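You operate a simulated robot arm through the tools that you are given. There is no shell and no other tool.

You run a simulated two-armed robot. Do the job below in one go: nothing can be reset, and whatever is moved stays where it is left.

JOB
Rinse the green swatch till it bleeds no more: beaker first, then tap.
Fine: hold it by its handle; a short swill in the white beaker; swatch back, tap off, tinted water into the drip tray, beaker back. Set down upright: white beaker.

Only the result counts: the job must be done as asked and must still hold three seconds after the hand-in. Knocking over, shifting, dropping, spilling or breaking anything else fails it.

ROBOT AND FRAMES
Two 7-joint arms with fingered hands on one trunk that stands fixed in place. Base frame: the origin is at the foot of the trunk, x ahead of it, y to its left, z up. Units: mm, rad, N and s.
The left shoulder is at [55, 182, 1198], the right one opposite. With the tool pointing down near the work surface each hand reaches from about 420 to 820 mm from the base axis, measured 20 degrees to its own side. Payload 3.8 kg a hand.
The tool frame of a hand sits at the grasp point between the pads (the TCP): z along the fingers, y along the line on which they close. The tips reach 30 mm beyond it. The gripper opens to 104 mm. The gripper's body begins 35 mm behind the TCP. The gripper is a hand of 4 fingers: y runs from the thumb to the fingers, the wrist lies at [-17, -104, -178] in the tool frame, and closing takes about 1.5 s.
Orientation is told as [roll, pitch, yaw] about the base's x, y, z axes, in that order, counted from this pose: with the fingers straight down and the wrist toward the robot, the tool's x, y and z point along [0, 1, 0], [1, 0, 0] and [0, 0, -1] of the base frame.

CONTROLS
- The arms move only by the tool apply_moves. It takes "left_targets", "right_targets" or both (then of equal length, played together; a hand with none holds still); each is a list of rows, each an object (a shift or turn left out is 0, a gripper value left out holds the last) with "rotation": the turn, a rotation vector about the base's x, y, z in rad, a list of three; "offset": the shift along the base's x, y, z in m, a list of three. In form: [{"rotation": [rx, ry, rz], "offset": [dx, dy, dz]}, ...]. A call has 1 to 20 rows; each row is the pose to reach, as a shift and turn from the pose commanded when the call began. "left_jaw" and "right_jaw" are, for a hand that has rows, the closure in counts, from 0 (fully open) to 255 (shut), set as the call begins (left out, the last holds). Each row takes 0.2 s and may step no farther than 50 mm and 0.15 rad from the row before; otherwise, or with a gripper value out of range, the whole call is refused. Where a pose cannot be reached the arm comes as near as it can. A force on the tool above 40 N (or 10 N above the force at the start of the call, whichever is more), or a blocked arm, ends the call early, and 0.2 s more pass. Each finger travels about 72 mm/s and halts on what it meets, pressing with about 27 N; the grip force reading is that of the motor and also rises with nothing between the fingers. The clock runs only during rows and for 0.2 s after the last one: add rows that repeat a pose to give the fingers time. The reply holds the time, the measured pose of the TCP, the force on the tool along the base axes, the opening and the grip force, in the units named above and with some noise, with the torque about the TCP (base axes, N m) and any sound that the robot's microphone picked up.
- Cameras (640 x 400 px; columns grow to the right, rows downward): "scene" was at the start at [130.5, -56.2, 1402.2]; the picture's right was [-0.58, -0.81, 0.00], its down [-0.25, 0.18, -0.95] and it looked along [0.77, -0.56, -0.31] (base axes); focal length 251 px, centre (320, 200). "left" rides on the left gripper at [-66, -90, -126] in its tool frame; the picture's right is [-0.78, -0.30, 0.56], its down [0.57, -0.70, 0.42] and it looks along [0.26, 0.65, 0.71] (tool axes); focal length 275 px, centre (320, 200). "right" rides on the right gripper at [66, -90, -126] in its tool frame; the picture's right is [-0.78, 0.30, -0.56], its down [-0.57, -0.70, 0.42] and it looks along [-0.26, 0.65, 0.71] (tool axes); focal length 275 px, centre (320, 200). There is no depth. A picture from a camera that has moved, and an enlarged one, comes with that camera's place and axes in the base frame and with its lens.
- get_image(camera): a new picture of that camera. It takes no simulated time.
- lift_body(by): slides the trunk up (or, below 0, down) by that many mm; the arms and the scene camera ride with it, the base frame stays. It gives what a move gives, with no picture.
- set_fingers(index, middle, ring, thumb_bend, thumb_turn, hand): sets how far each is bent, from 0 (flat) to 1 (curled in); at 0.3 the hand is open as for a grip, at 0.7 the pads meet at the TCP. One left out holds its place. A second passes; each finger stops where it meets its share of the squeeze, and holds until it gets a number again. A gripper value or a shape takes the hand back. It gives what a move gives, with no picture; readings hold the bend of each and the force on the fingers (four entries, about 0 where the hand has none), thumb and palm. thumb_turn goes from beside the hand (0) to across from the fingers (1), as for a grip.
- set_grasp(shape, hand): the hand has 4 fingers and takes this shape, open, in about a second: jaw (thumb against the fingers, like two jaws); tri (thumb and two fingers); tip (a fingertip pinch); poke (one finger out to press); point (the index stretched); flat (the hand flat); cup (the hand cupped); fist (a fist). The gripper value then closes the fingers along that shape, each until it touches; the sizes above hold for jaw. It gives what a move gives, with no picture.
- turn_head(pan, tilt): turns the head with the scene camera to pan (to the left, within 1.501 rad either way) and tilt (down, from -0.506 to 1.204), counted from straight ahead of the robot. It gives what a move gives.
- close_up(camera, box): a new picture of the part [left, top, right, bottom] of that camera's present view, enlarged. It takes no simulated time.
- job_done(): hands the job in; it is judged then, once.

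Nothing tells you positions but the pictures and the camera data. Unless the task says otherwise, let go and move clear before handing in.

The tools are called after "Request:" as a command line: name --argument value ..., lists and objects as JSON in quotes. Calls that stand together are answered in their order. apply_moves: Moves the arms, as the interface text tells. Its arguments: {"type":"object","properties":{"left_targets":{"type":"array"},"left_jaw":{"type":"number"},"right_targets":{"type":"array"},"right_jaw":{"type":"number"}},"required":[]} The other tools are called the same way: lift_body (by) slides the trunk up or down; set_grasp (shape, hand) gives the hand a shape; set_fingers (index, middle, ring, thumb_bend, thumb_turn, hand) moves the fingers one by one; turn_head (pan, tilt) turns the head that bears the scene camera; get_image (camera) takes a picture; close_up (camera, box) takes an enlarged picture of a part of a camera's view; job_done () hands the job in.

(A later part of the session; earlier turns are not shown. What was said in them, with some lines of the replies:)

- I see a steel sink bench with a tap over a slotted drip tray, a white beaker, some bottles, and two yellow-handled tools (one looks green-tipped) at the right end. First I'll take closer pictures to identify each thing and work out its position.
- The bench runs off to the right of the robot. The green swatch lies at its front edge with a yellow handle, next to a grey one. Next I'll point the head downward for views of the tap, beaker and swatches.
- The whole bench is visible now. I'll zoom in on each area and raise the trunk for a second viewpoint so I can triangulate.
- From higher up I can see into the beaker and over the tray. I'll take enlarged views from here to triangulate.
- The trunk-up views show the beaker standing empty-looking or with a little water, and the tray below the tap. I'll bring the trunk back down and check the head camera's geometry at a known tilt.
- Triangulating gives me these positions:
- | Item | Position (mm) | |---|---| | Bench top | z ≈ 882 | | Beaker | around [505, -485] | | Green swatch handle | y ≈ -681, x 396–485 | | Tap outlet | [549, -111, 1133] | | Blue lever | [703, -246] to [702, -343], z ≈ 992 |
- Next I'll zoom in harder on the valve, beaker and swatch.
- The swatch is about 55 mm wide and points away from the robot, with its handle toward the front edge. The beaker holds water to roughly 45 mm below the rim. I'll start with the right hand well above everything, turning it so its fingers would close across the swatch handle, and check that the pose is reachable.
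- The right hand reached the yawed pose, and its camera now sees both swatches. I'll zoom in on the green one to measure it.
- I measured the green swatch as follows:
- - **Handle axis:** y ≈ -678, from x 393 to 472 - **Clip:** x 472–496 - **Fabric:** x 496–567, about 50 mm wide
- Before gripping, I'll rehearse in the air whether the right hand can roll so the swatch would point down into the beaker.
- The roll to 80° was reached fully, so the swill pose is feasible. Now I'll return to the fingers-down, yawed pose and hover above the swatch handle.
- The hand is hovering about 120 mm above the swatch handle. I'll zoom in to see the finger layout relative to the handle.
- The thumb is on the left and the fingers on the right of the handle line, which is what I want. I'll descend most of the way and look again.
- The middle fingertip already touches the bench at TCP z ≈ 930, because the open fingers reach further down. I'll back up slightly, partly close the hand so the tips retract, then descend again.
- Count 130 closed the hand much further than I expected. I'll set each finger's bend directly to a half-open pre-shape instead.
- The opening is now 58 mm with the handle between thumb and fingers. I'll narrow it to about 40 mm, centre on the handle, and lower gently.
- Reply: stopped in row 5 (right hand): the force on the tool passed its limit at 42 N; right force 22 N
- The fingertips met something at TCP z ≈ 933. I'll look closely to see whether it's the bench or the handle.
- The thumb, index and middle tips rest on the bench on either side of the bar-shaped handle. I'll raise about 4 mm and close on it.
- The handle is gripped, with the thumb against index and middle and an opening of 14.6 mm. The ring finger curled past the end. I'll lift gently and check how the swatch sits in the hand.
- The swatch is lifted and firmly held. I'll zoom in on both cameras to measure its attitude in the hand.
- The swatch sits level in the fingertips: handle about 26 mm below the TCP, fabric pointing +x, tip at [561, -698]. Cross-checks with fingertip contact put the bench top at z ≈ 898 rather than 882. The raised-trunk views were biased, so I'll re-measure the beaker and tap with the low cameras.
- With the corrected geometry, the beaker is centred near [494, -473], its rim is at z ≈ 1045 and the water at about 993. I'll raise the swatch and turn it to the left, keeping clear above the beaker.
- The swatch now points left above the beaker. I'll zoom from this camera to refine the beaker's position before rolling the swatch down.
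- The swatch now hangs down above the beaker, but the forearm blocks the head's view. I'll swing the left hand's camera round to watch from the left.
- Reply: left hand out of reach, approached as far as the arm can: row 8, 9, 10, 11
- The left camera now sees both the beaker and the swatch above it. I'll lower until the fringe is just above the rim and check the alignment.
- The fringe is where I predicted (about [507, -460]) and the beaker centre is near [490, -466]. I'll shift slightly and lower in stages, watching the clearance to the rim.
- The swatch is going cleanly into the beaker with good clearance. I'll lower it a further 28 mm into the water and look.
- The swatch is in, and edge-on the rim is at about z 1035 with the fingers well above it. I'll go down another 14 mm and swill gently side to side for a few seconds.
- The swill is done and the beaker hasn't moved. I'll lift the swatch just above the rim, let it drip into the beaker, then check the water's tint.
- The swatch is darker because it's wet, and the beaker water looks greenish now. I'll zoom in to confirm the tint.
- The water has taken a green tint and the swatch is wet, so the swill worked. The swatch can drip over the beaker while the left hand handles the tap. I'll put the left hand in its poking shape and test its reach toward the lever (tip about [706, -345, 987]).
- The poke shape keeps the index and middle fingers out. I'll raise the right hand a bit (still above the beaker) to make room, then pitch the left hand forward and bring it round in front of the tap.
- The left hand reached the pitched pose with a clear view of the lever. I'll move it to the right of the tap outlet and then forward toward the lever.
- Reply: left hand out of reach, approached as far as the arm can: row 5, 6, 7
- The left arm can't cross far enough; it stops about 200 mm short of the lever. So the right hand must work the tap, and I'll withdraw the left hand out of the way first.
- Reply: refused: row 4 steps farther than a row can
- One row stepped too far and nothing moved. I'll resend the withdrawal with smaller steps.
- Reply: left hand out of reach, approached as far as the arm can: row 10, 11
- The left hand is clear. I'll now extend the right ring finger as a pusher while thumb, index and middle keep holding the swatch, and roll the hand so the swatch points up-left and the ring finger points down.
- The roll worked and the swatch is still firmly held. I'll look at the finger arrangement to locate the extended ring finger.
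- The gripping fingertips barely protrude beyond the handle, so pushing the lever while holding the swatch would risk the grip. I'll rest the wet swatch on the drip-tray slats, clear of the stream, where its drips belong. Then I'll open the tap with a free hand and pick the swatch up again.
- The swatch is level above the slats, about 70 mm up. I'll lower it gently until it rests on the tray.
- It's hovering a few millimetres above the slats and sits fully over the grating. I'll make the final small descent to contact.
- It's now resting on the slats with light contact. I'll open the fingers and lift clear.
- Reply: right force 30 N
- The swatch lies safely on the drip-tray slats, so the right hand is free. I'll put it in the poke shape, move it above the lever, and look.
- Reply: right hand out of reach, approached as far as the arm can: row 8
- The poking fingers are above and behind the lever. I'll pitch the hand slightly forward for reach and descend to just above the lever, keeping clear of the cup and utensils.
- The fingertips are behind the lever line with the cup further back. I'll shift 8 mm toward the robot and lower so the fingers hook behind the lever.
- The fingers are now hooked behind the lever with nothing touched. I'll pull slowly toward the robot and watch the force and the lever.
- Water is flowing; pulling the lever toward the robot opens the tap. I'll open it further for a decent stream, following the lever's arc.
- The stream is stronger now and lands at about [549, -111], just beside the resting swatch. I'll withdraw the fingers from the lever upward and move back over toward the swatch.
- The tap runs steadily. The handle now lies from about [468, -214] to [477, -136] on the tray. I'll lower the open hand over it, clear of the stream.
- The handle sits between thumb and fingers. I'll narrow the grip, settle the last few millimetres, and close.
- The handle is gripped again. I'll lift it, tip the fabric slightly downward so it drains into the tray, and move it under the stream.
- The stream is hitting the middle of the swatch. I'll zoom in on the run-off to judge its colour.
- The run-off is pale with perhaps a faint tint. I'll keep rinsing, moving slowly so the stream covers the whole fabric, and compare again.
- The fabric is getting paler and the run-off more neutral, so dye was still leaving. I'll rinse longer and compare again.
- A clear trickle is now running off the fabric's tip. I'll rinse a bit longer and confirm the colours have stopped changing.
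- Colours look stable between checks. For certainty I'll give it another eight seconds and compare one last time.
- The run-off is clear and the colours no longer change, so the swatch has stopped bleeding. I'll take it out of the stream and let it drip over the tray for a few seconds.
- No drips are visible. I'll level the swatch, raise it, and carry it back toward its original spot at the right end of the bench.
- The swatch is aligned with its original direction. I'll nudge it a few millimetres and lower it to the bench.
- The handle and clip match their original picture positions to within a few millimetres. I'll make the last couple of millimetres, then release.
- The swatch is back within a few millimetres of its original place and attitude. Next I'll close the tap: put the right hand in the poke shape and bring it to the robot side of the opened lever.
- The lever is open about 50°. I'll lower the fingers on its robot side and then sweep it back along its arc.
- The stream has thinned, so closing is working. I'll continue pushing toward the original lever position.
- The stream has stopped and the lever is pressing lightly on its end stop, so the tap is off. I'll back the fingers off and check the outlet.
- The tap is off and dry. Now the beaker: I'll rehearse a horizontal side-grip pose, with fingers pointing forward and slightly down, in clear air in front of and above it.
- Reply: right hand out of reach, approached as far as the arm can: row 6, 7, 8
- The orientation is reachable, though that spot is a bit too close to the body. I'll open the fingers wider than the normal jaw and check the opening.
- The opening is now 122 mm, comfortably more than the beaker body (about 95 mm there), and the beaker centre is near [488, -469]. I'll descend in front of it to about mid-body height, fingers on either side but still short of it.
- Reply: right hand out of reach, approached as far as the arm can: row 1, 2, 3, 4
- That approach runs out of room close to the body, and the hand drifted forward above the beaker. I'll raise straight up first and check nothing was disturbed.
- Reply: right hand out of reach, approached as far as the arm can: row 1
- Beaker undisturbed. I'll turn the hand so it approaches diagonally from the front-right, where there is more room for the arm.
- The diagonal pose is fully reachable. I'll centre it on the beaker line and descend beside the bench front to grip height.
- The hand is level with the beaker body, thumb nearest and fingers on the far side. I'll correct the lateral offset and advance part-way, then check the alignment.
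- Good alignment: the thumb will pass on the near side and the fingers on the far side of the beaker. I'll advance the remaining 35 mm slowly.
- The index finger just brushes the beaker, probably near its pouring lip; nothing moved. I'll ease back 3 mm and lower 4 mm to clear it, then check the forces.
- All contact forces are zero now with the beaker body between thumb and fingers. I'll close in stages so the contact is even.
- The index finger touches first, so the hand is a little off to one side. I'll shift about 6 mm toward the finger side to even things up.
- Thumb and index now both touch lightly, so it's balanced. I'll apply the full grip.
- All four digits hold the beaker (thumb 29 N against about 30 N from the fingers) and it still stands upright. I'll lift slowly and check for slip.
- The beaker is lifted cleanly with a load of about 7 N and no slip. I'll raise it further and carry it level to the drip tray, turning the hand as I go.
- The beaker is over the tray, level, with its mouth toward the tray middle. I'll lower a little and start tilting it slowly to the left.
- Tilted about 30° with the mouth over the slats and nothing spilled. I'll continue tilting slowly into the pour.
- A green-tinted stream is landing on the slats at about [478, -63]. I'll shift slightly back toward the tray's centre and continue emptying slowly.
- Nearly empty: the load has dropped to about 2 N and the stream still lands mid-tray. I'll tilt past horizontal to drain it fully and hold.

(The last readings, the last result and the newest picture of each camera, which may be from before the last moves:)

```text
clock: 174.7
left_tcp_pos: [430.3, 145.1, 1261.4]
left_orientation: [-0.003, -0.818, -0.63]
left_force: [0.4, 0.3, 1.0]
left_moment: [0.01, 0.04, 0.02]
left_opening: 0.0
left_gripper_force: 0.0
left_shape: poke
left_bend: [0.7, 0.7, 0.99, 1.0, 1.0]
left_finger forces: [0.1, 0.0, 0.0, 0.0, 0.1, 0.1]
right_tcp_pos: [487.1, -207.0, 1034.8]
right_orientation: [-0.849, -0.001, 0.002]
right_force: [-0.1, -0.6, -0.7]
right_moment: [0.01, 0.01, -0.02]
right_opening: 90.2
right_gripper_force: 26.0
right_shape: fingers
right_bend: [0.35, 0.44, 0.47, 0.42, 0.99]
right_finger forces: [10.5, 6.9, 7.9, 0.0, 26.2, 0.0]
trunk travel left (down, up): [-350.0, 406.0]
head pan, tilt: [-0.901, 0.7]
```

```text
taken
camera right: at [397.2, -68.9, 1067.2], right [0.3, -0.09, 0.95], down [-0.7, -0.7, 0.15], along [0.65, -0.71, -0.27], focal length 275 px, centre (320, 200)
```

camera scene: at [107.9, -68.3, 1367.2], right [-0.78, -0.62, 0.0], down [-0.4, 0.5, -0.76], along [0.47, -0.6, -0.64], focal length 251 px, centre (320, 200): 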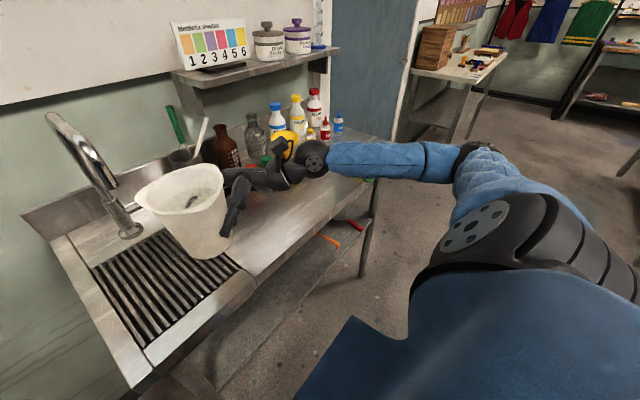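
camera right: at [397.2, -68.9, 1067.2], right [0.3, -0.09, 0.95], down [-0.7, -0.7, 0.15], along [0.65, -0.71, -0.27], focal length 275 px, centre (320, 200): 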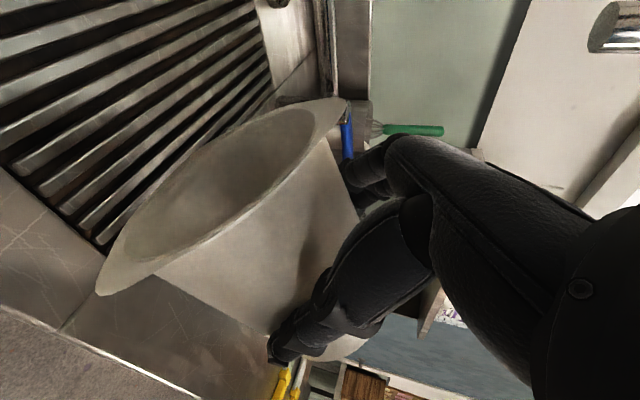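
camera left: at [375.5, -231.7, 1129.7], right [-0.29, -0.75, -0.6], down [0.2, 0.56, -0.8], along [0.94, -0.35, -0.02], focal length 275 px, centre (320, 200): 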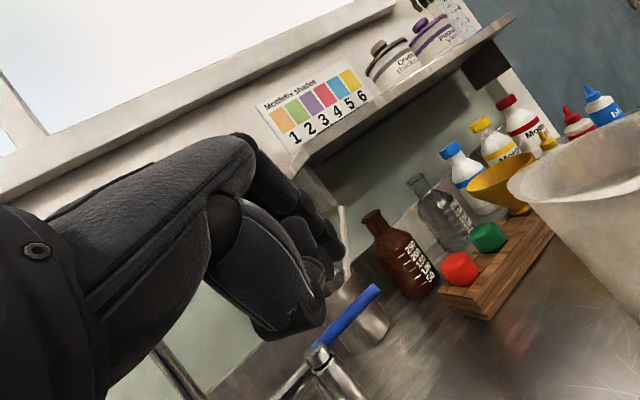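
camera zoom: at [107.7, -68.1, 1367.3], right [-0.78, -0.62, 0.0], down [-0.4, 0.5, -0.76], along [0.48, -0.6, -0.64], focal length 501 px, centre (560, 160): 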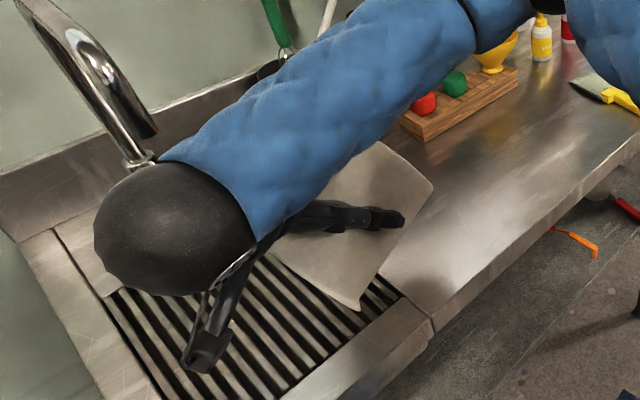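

The beaker is empty with no more stream. I'll bring it back upright over the tray.

Request:
apply_moves --right_targets '[{"rotation": [0.12, 0, 0]}, {"rotation": [0.25, 0, 0]}, {"rotation": [0.38, 0, 0]}, {"rotation": [0.51, 0, 0]}, {"rotation": [0.64, 0, 0]}, {"rotation": [0.77, 0, 0]}, {"offset": [-0.002, -0.001, 0.002], "rotation": [0.9, 0, 0]}, {"offset": [-0.004, -0.002, 0.005], "rotation": [1.03, 0, 0]}, {"offset": [-0.006, -0.003, 0.01], "rotation": [1.16, 0, 0]}, {"offset": [-0.008, -0.004, 0.015], "rotation": [1.29, 0, 0]}, {"offset": [-0.01, -0.005, 0.02], "rotation": [1.42, 0, 0]}, {"offset": [-0.01, -0.006, 0.025], "rotation": [1.55, 0, 0]}, {"offset": [-0.01, -0.007, 0.03], "rotation": [1.68, 0, 0]}, {"offset": [-0.01, -0.007, 0.035], "rotation": [1.81, 0, 0]}, {"offset": [-0.01, -0.007, 0.04], "rotation": [1.9, 0, 0]}, {"offset": [-0.01, -0.007, 0.045], "rotation": [1.949, 0, 0]}]'

Request:
get_image --camera "scene"

Request:
get_image --camera "right"

```text
clock: 178.1
left_tcp_pos: [430.6, 144.4, 1262.8]
left_orientation: [-0.001, -0.819, -0.629]
left_force: [-0.3, 0.7, 0.1]
left_moment: [0.01, 0.04, -0.02]
left_opening: 0.0
left_gripper_force: 0.1
left_shape: poke
left_bend: [0.7, 0.7, 0.99, 1.0, 1.0]
left_finger forces: [0.0, 0.1, 0.0, 0.0, 0.0, 0.0]
right_tcp_pos: [476.2, -211.3, 1080.7]
right_orientation: [1.101, 0.0, -0.001]
right_force: [-0.8, 0.2, -0.1]
right_moment: [-0.04, 0.0, -0.01]
right_opening: 89.9
right_gripper_force: 25.1
right_shape: fingers
right_bend: [0.35, 0.44, 0.47, 0.42, 0.99]
right_finger forces: [9.9, 7.0, 7.9, 0.0, 25.4, 0.0]
trunk travel left (down, up): [-350.0, 406.0]
head pan, tilt: [-0.901, 0.7]
```

```text
taken
camera scene: at [107.5, -68.2, 1367.3], right [-0.78, -0.62, 0.0], down [-0.4, 0.5, -0.76], along [0.48, -0.6, -0.64], focal length 251 px, centre (320, 200)
```

scene: 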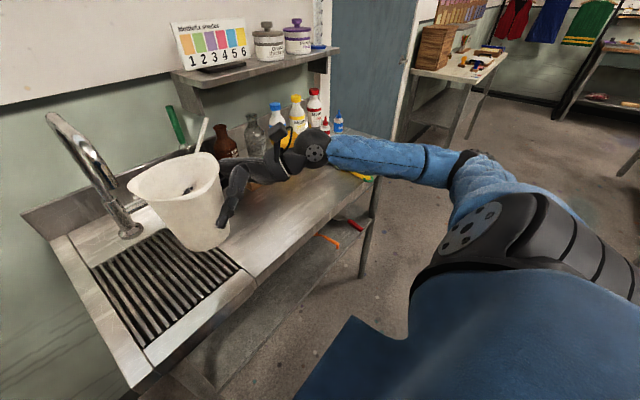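

```text
taken
camera right: at [386.1, -295.2, 1194.7], right [0.3, -0.85, -0.44], down [-0.7, 0.12, -0.7], along [0.65, 0.52, -0.56], focal length 275 px, centre (320, 200)
```

right: 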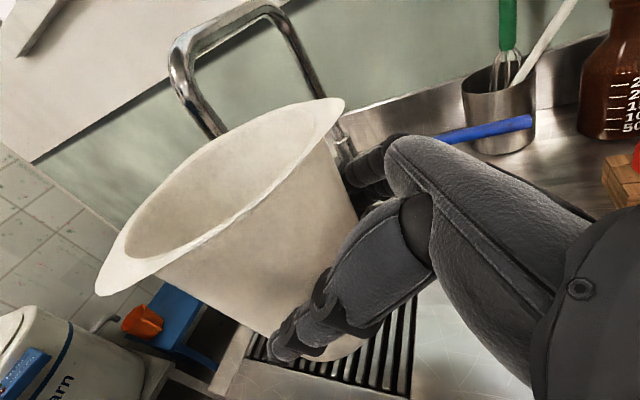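

Upright and empty. I'll carry it back along the reverse path to just above its original spot.

Request:
apply_moves --right_targets '[{"offset": [0, -0.015, 0], "rotation": [0, 0, -0.04]}, {"offset": [0, -0.035, 0.0], "rotation": [0, 0, -0.1]}, {"offset": [0.0, -0.06, 0.0], "rotation": [0, 0, -0.18]}, {"offset": [-0.001, -0.085, 0.0], "rotation": [0, 0, -0.27]}, {"offset": [-0.002, -0.11, 0.0], "rotation": [0, 0, -0.36]}, {"offset": [-0.003, -0.135, 0.0], "rotation": [0, 0, -0.45]}, {"offset": [-0.004, -0.16, 0.0], "rotation": [0, 0, -0.54]}, {"offset": [-0.004, -0.185, 0.0], "rotation": [0, 0, -0.63]}, {"offset": [-0.004, -0.21, 0.0], "rotation": [0, 0, -0.72]}, {"offset": [-0.004, -0.235, -0.01], "rotation": [0, 0, -0.8]}, {"offset": [-0.004, -0.255, -0.025], "rotation": [0, 0, -0.86]}, {"offset": [-0.004, -0.27, -0.045], "rotation": [0, 0, -0.9]}, {"offset": [-0.004, -0.275, -0.065], "rotation": [0, 0, -0.91]}, {"offset": [-0.004, -0.275, -0.085], "rotation": [0, 0, -0.91]}, {"offset": [-0.004, -0.275, -0.095], "rotation": [0, 0, -0.91]}]'

Request:
close_up --camera "scene" --box '[260, 130, 360, 220]'

Request:
get_image --camera "right"

```text
clock: 181.3
left_tcp_pos: [430.9, 144.9, 1260.9]
left_orientation: [0.0, -0.819, -0.63]
left_force: [-0.2, 1.1, -0.8]
left_moment: [0.02, -0.05, -0.03]
left_opening: 0.0
left_gripper_force: 0.0
left_shape: poke
left_bend: [0.7, 0.7, 0.99, 1.0, 1.0]
left_finger forces: [0.0, 0.0, 0.0, 0.0, 0.0, 0.0]
right_tcp_pos: [472.5, -487.8, 986.2]
right_orientation: [1.1, -0.002, -0.912]
right_force: [0.3, 1.1, -1.5]
right_moment: [-0.01, 0.0, 0.0]
right_opening: 89.8
right_gripper_force: 23.9
right_shape: fingers
right_bend: [0.35, 0.44, 0.47, 0.42, 0.99]
right_finger forces: [9.7, 6.8, 7.8, 0.1, 24.9, 0.0]
trunk travel left (down, up): [-350.0, 406.0]
head pan, tilt: [-0.901, 0.7]
```

```text
4.44 times, centred on (310, 175) of scene
camera zoom: at [107.5, -68.3, 1367.3], right [-0.78, -0.62, 0.0], down [-0.4, 0.5, -0.76], along [0.48, -0.6, -0.64], focal length 1114 px, centre (364, 311)
```

zoom: 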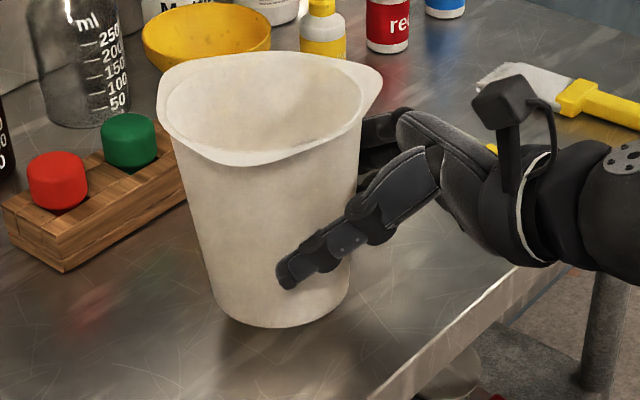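

```text
taken
camera right: at [352.6, -467.4, 1100.8], right [-0.49, -0.75, -0.44], down [-0.34, 0.63, -0.7], along [0.81, -0.2, -0.56], focal length 275 px, centre (320, 200)
```

right: 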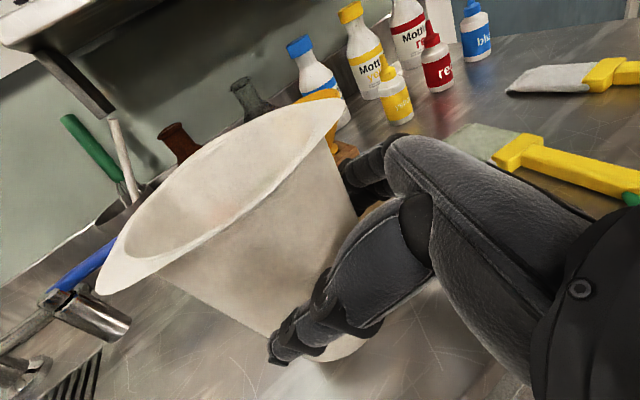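

The beaker hangs upright about 25 mm above its spot. I'll lower it gently until the base meets the bench.

Request:
apply_moves --right_targets '[{"offset": [0, 0, -0.006]}, {"offset": [0, 0, -0.012]}, {"offset": [0, 0, -0.017]}, {"offset": [0, 0, -0.02]}, {"offset": [0, 0, -0.022]}, {"offset": [0, 0, -0.023]}]'

Request:
close_up --camera "scene" --box '[260, 130, 360, 220]'

```text
clock: 182.7
left_tcp_pos: [428.9, 145.4, 1261.5]
left_orientation: [0.002, -0.819, -0.629]
left_force: [-0.3, -0.4, 0.2]
left_moment: [0.0, -0.01, 0.02]
left_opening: 0.0
left_gripper_force: 0.1
left_shape: poke
left_bend: [0.7, 0.7, 0.99, 1.0, 1.0]
left_finger forces: [0.0, 0.0, 0.0, 0.0, 0.0, 0.1]
right_tcp_pos: [473.3, -489.2, 962.7]
right_orientation: [1.1, -0.003, -0.91]
right_force: [-1.8, 0.0, 6.4]
right_moment: [0.0, -0.27, 0.0]
right_opening: 89.4
right_gripper_force: 24.8
right_shape: fingers
right_bend: [0.35, 0.44, 0.47, 0.42, 0.98]
right_finger forces: [10.0, 6.3, 7.2, 0.1, 25.5, 0.0]
trunk travel left (down, up): [-350.0, 406.0]
head pan, tilt: [-0.901, 0.7]
```

```text
4.44 times, centred on (310, 175) of scene
camera zoom: at [106.8, -67.7, 1367.5], right [-0.78, -0.62, 0.0], down [-0.4, 0.5, -0.77], along [0.48, -0.6, -0.64], focal length 1114 px, centre (364, 311)
```

zoom: 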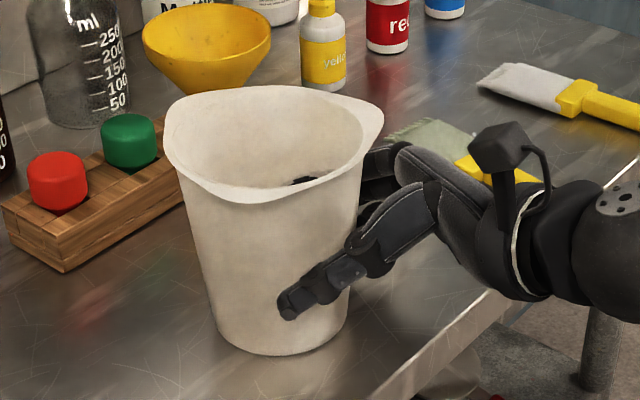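

The base touched with the beaker leaning about 2°. I'll correct the lean by a small rotation before letting go.

Request:
apply_moves --right_targets '[{"offset": [0, 0, 0.003], "rotation": [0.009, -0.012, 0]}, {"offset": [0, 0, 0.003], "rotation": [0.0185, -0.0236, 0]}, {"offset": [0, 0, 0.0], "rotation": [0.0185, -0.0236, 0]}, {"offset": [0, 0, -0.001], "rotation": [0.0185, -0.0236, 0]}]'

Request:
close_up --camera "scene" --box '[260, 130, 360, 220]'

```text
clock: 183.7
left_tcp_pos: [430.4, 145.0, 1261.6]
left_orientation: [-0.003, -0.818, -0.629]
left_force: [-0.1, -0.8, 0.0]
left_moment: [-0.02, 0.01, 0.0]
left_opening: 0.1
left_gripper_force: 0.0
left_shape: poke
left_bend: [0.7, 0.7, 0.99, 1.0, 1.0]
left_finger forces: [0.0, 0.0, 0.1, 0.1, 0.1, 0.0]
right_tcp_pos: [471.1, -488.3, 962.1]
right_orientation: [1.128, 0.001, -0.907]
right_force: [0.4, -1.1, 0.6]
right_moment: [-0.02, -0.07, 0.02]
right_opening: 89.7
right_gripper_force: 24.5
right_shape: fingers
right_bend: [0.35, 0.44, 0.47, 0.42, 0.98]
right_finger forces: [9.8, 6.8, 8.0, 0.0, 25.0, 0.0]
trunk travel left (down, up): [-350.0, 406.0]
head pan, tilt: [-0.901, 0.7]
```

```text
4.44 times, centred on (310, 175) of scene
camera zoom: at [107.5, -68.1, 1367.3], right [-0.78, -0.62, 0.0], down [-0.4, 0.5, -0.76], along [0.48, -0.6, -0.64], focal length 1114 px, centre (364, 311)
```

zoom: 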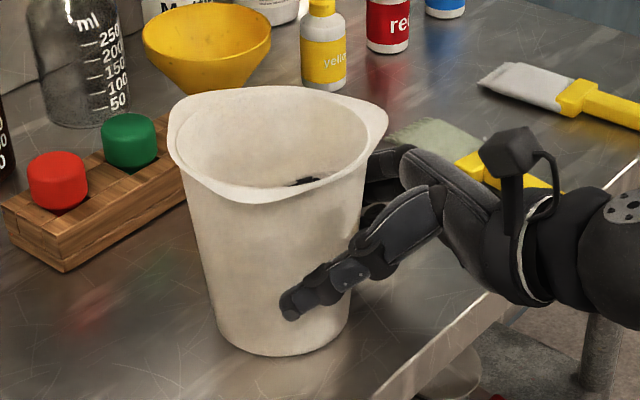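

The beaker now stands where it was, matching its original picture outline. I'll open the fingers in stages.

Request:
set_fingers --hand "right" --index 0.3 --middle 0.3 --ring 0.3 --thumb_bend 0.3

Request:
set_fingers --hand "right" --index 0.22 --middle 0.22 --ring 0.22 --thumb_bend 0.22

Request:
close_up --camera "scene" --box '[260, 130, 360, 220]'

Request:
get_image --camera "right"

```text
clock: 184.7
left_tcp_pos: [430.5, 145.0, 1262.1]
left_orientation: [-0.003, -0.818, -0.629]
left_force: [0.0, 0.5, 0.5]
left_moment: [-0.05, -0.02, 0.0]
left_opening: 0.0
left_gripper_force: 0.0
left_shape: poke
left_bend: [0.7, 0.7, 0.99, 1.0, 1.0]
left_finger forces: [0.0, 0.0, 0.0, 0.0, 0.0, 0.0]
right_tcp_pos: [471.1, -488.5, 961.3]
right_orientation: [1.127, -0.001, -0.91]
right_force: [0.1, 0.0, 0.1]
right_moment: [-0.02, -0.01, -0.02]
right_opening: 104.4
right_gripper_force: 0.1
right_shape: fingers
right_bend: [0.3, 0.3, 0.3, 0.3, 0.97]
right_finger forces: [0.0, 0.1, 0.0, 0.1, 0.1, 0.1]
trunk travel left (down, up): [-350.0, 406.0]
head pan, tilt: [-0.901, 0.7]
```

```text
clock: 185.7
left_tcp_pos: [431.1, 144.3, 1261.5]
left_orientation: [0.0, -0.819, -0.631]
left_force: [0.5, 1.0, 0.6]
left_moment: [-0.03, 0.02, 0.02]
left_opening: 0.1
left_gripper_force: 0.0
left_shape: poke
left_bend: [0.7, 0.7, 0.99, 1.0, 1.0]
left_finger forces: [0.0, 0.1, 0.0, 0.0, 0.0, 0.0]
right_tcp_pos: [471.5, -487.9, 960.7]
right_orientation: [1.128, 0.001, -0.912]
right_force: [-0.3, -0.3, 0.0]
right_moment: [-0.01, -0.02, 0.0]
right_opening: 122.2
right_gripper_force: 0.0
right_shape: fingers
right_bend: [0.22, 0.22, 0.22, 0.22, 0.97]
right_finger forces: [0.0, 0.0, 0.1, 0.1, 0.0, 0.1]
trunk travel left (down, up): [-350.0, 406.0]
head pan, tilt: [-0.901, 0.7]
```

```text
4.44 times, centred on (310, 175) of scene
camera zoom: at [107.5, -68.2, 1367.3], right [-0.78, -0.62, 0.0], down [-0.4, 0.5, -0.76], along [0.48, -0.6, -0.64], focal length 1114 px, centre (364, 311)
```

zoom: 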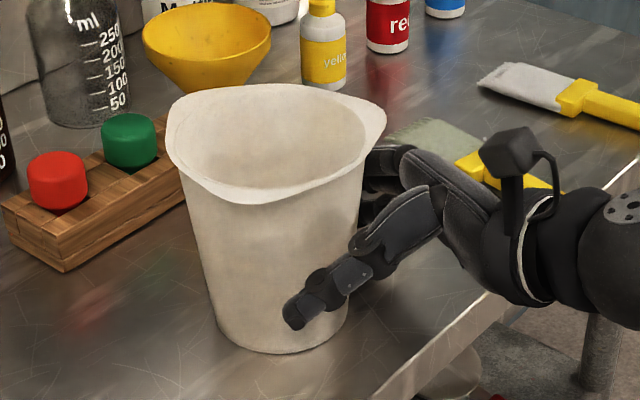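

```text
taken
camera right: at [348.7, -469.8, 1074.4], right [-0.48, -0.75, -0.46], down [-0.32, 0.64, -0.7], along [0.82, -0.19, -0.55], focal length 275 px, centre (320, 200)
```

right: 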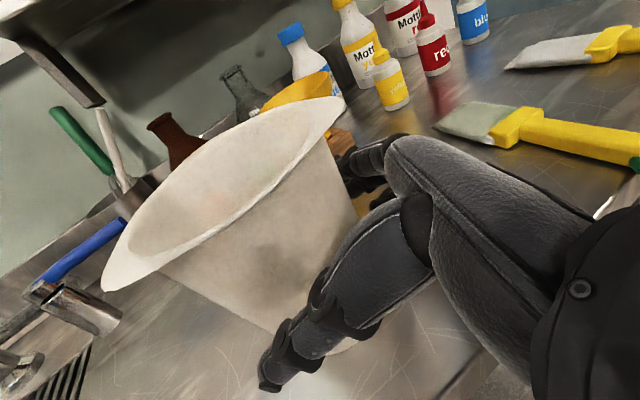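

Released with all forces at zero and the beaker standing. I'll back the hand straight out and check.

Request:
apply_moves --right_targets '[{"offset": [-0.004, -0.003, 0]}, {"offset": [-0.01, -0.008, 0]}, {"offset": [-0.02, -0.016, 0]}, {"offset": [-0.032, -0.025, 0]}, {"offset": [-0.045, -0.035, 0]}, {"offset": [-0.058, -0.045, 0]}, {"offset": [-0.07, -0.055, 0.005]}, {"offset": [-0.08, -0.07, 0.03]}, {"offset": [-0.085, -0.085, 0.07]}, {"offset": [-0.085, -0.1, 0.11]}, {"offset": [-0.085, -0.11, 0.15]}, {"offset": [-0.085, -0.12, 0.19]}]'

Request:
get_image --camera "scene"

Request:
close_up --camera "scene" --box '[250, 120, 410, 220]'

Request:
close_up --camera "scene" --box '[30, 90, 270, 310]'

```text
clock: 188.3
left_tcp_pos: [430.3, 145.6, 1260.7]
left_orientation: [-0.005, -0.818, -0.628]
left_force: [-0.8, -1.1, -0.7]
left_moment: [0.01, 0.01, -0.02]
left_opening: 0.0
left_gripper_force: 0.0
left_shape: poke
left_bend: [0.7, 0.7, 0.99, 1.0, 1.0]
left_finger forces: [0.0, 0.0, 0.0, 0.1, 0.1, 0.0]
right_tcp_pos: [387.0, -610.6, 1151.1]
right_orientation: [1.131, -0.001, -0.909]
right_force: [-0.2, -0.2, -0.9]
right_moment: [-0.01, 0.01, -0.05]
right_opening: 122.4
right_gripper_force: 0.2
right_shape: fingers
right_bend: [0.22, 0.22, 0.22, 0.22, 0.97]
right_finger forces: [0.1, 0.0, 0.0, 0.0, 0.0, 0.1]
trunk travel left (down, up): [-350.0, 406.0]
head pan, tilt: [-0.901, 0.7]
```

```text
taken
camera scene: at [107.8, -67.2, 1367.3], right [-0.78, -0.62, 0.0], down [-0.4, 0.5, -0.77], along [0.48, -0.6, -0.64], focal length 251 px, centre (320, 200)
```

scene: 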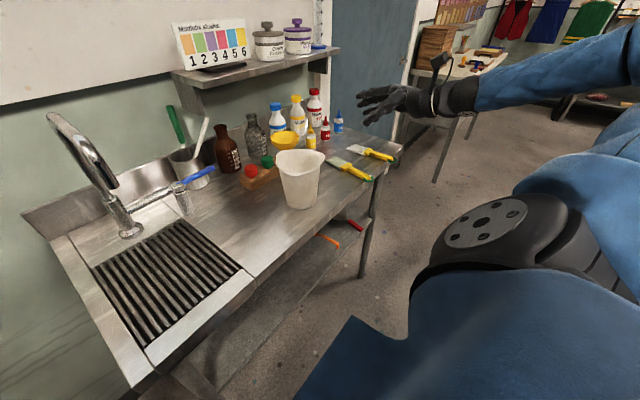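

```text
4.00 times, centred on (330, 170) of scene
camera zoom: at [107.8, -67.2, 1367.3], right [-0.78, -0.62, 0.0], down [-0.4, 0.5, -0.77], along [0.48, -0.6, -0.64], focal length 1002 px, centre (280, 320)
```

zoom: 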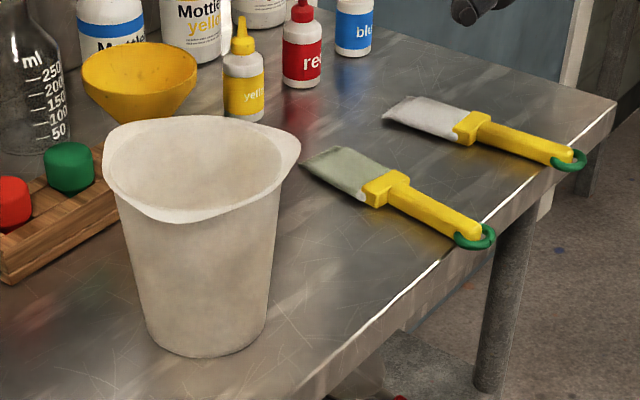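

```text
1.82 times, centred on (150, 200) of scene
camera zoom: at [107.8, -67.2, 1367.3], right [-0.78, -0.62, 0.0], down [-0.4, 0.5, -0.77], along [0.48, -0.6, -0.64], focal length 456 px, centre (629, 200)
```

zoom: 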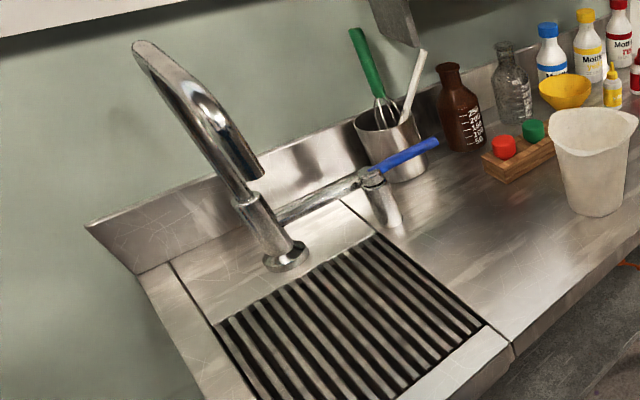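

Final check of the views:

- **Tap:** off, with the lever back at its starting angle.
- **Swatch:** rinsed pale and back in its place.
- **Beaker:** emptied into the drip tray and standing upright where it was.
- **Everything else:** undisturbed, and both hands are clear.

I'm handing in.

Request:
job_done

```text
The job is handed in.
```

The job is handed in. The green swatch was swilled in the white beaker, then rinsed under the tap until the run-off stayed clear, and everything is back where it started. I don't have the judge's result.

- **Swatch:** It lies within a few millimetres of its original place and attitude.
- **Tap:** It is off and the lever is back at its starting angle. No water showed at the outlet afterwards.
- **Beaker:** The tinted water went into the drip tray, and the empty beaker stands upright within about 2 mm of where it was.
- **Everything else:** The last pictures show nothing else knocked, shifted or spilled.

**Departure from plan:** The left arm could not reach the tap lever, so the right hand did everything. Between the swill and the tap rinse I rested the wet swatch on the drip-tray slats so that hand could open the tap. I then picked it up again by its handle.

**Main uncertainty:** I judged "bleeds no more" by eye. I rinsed for about 30 seconds, and over the last 15 or so the swatch and run-off colours no longer changed.
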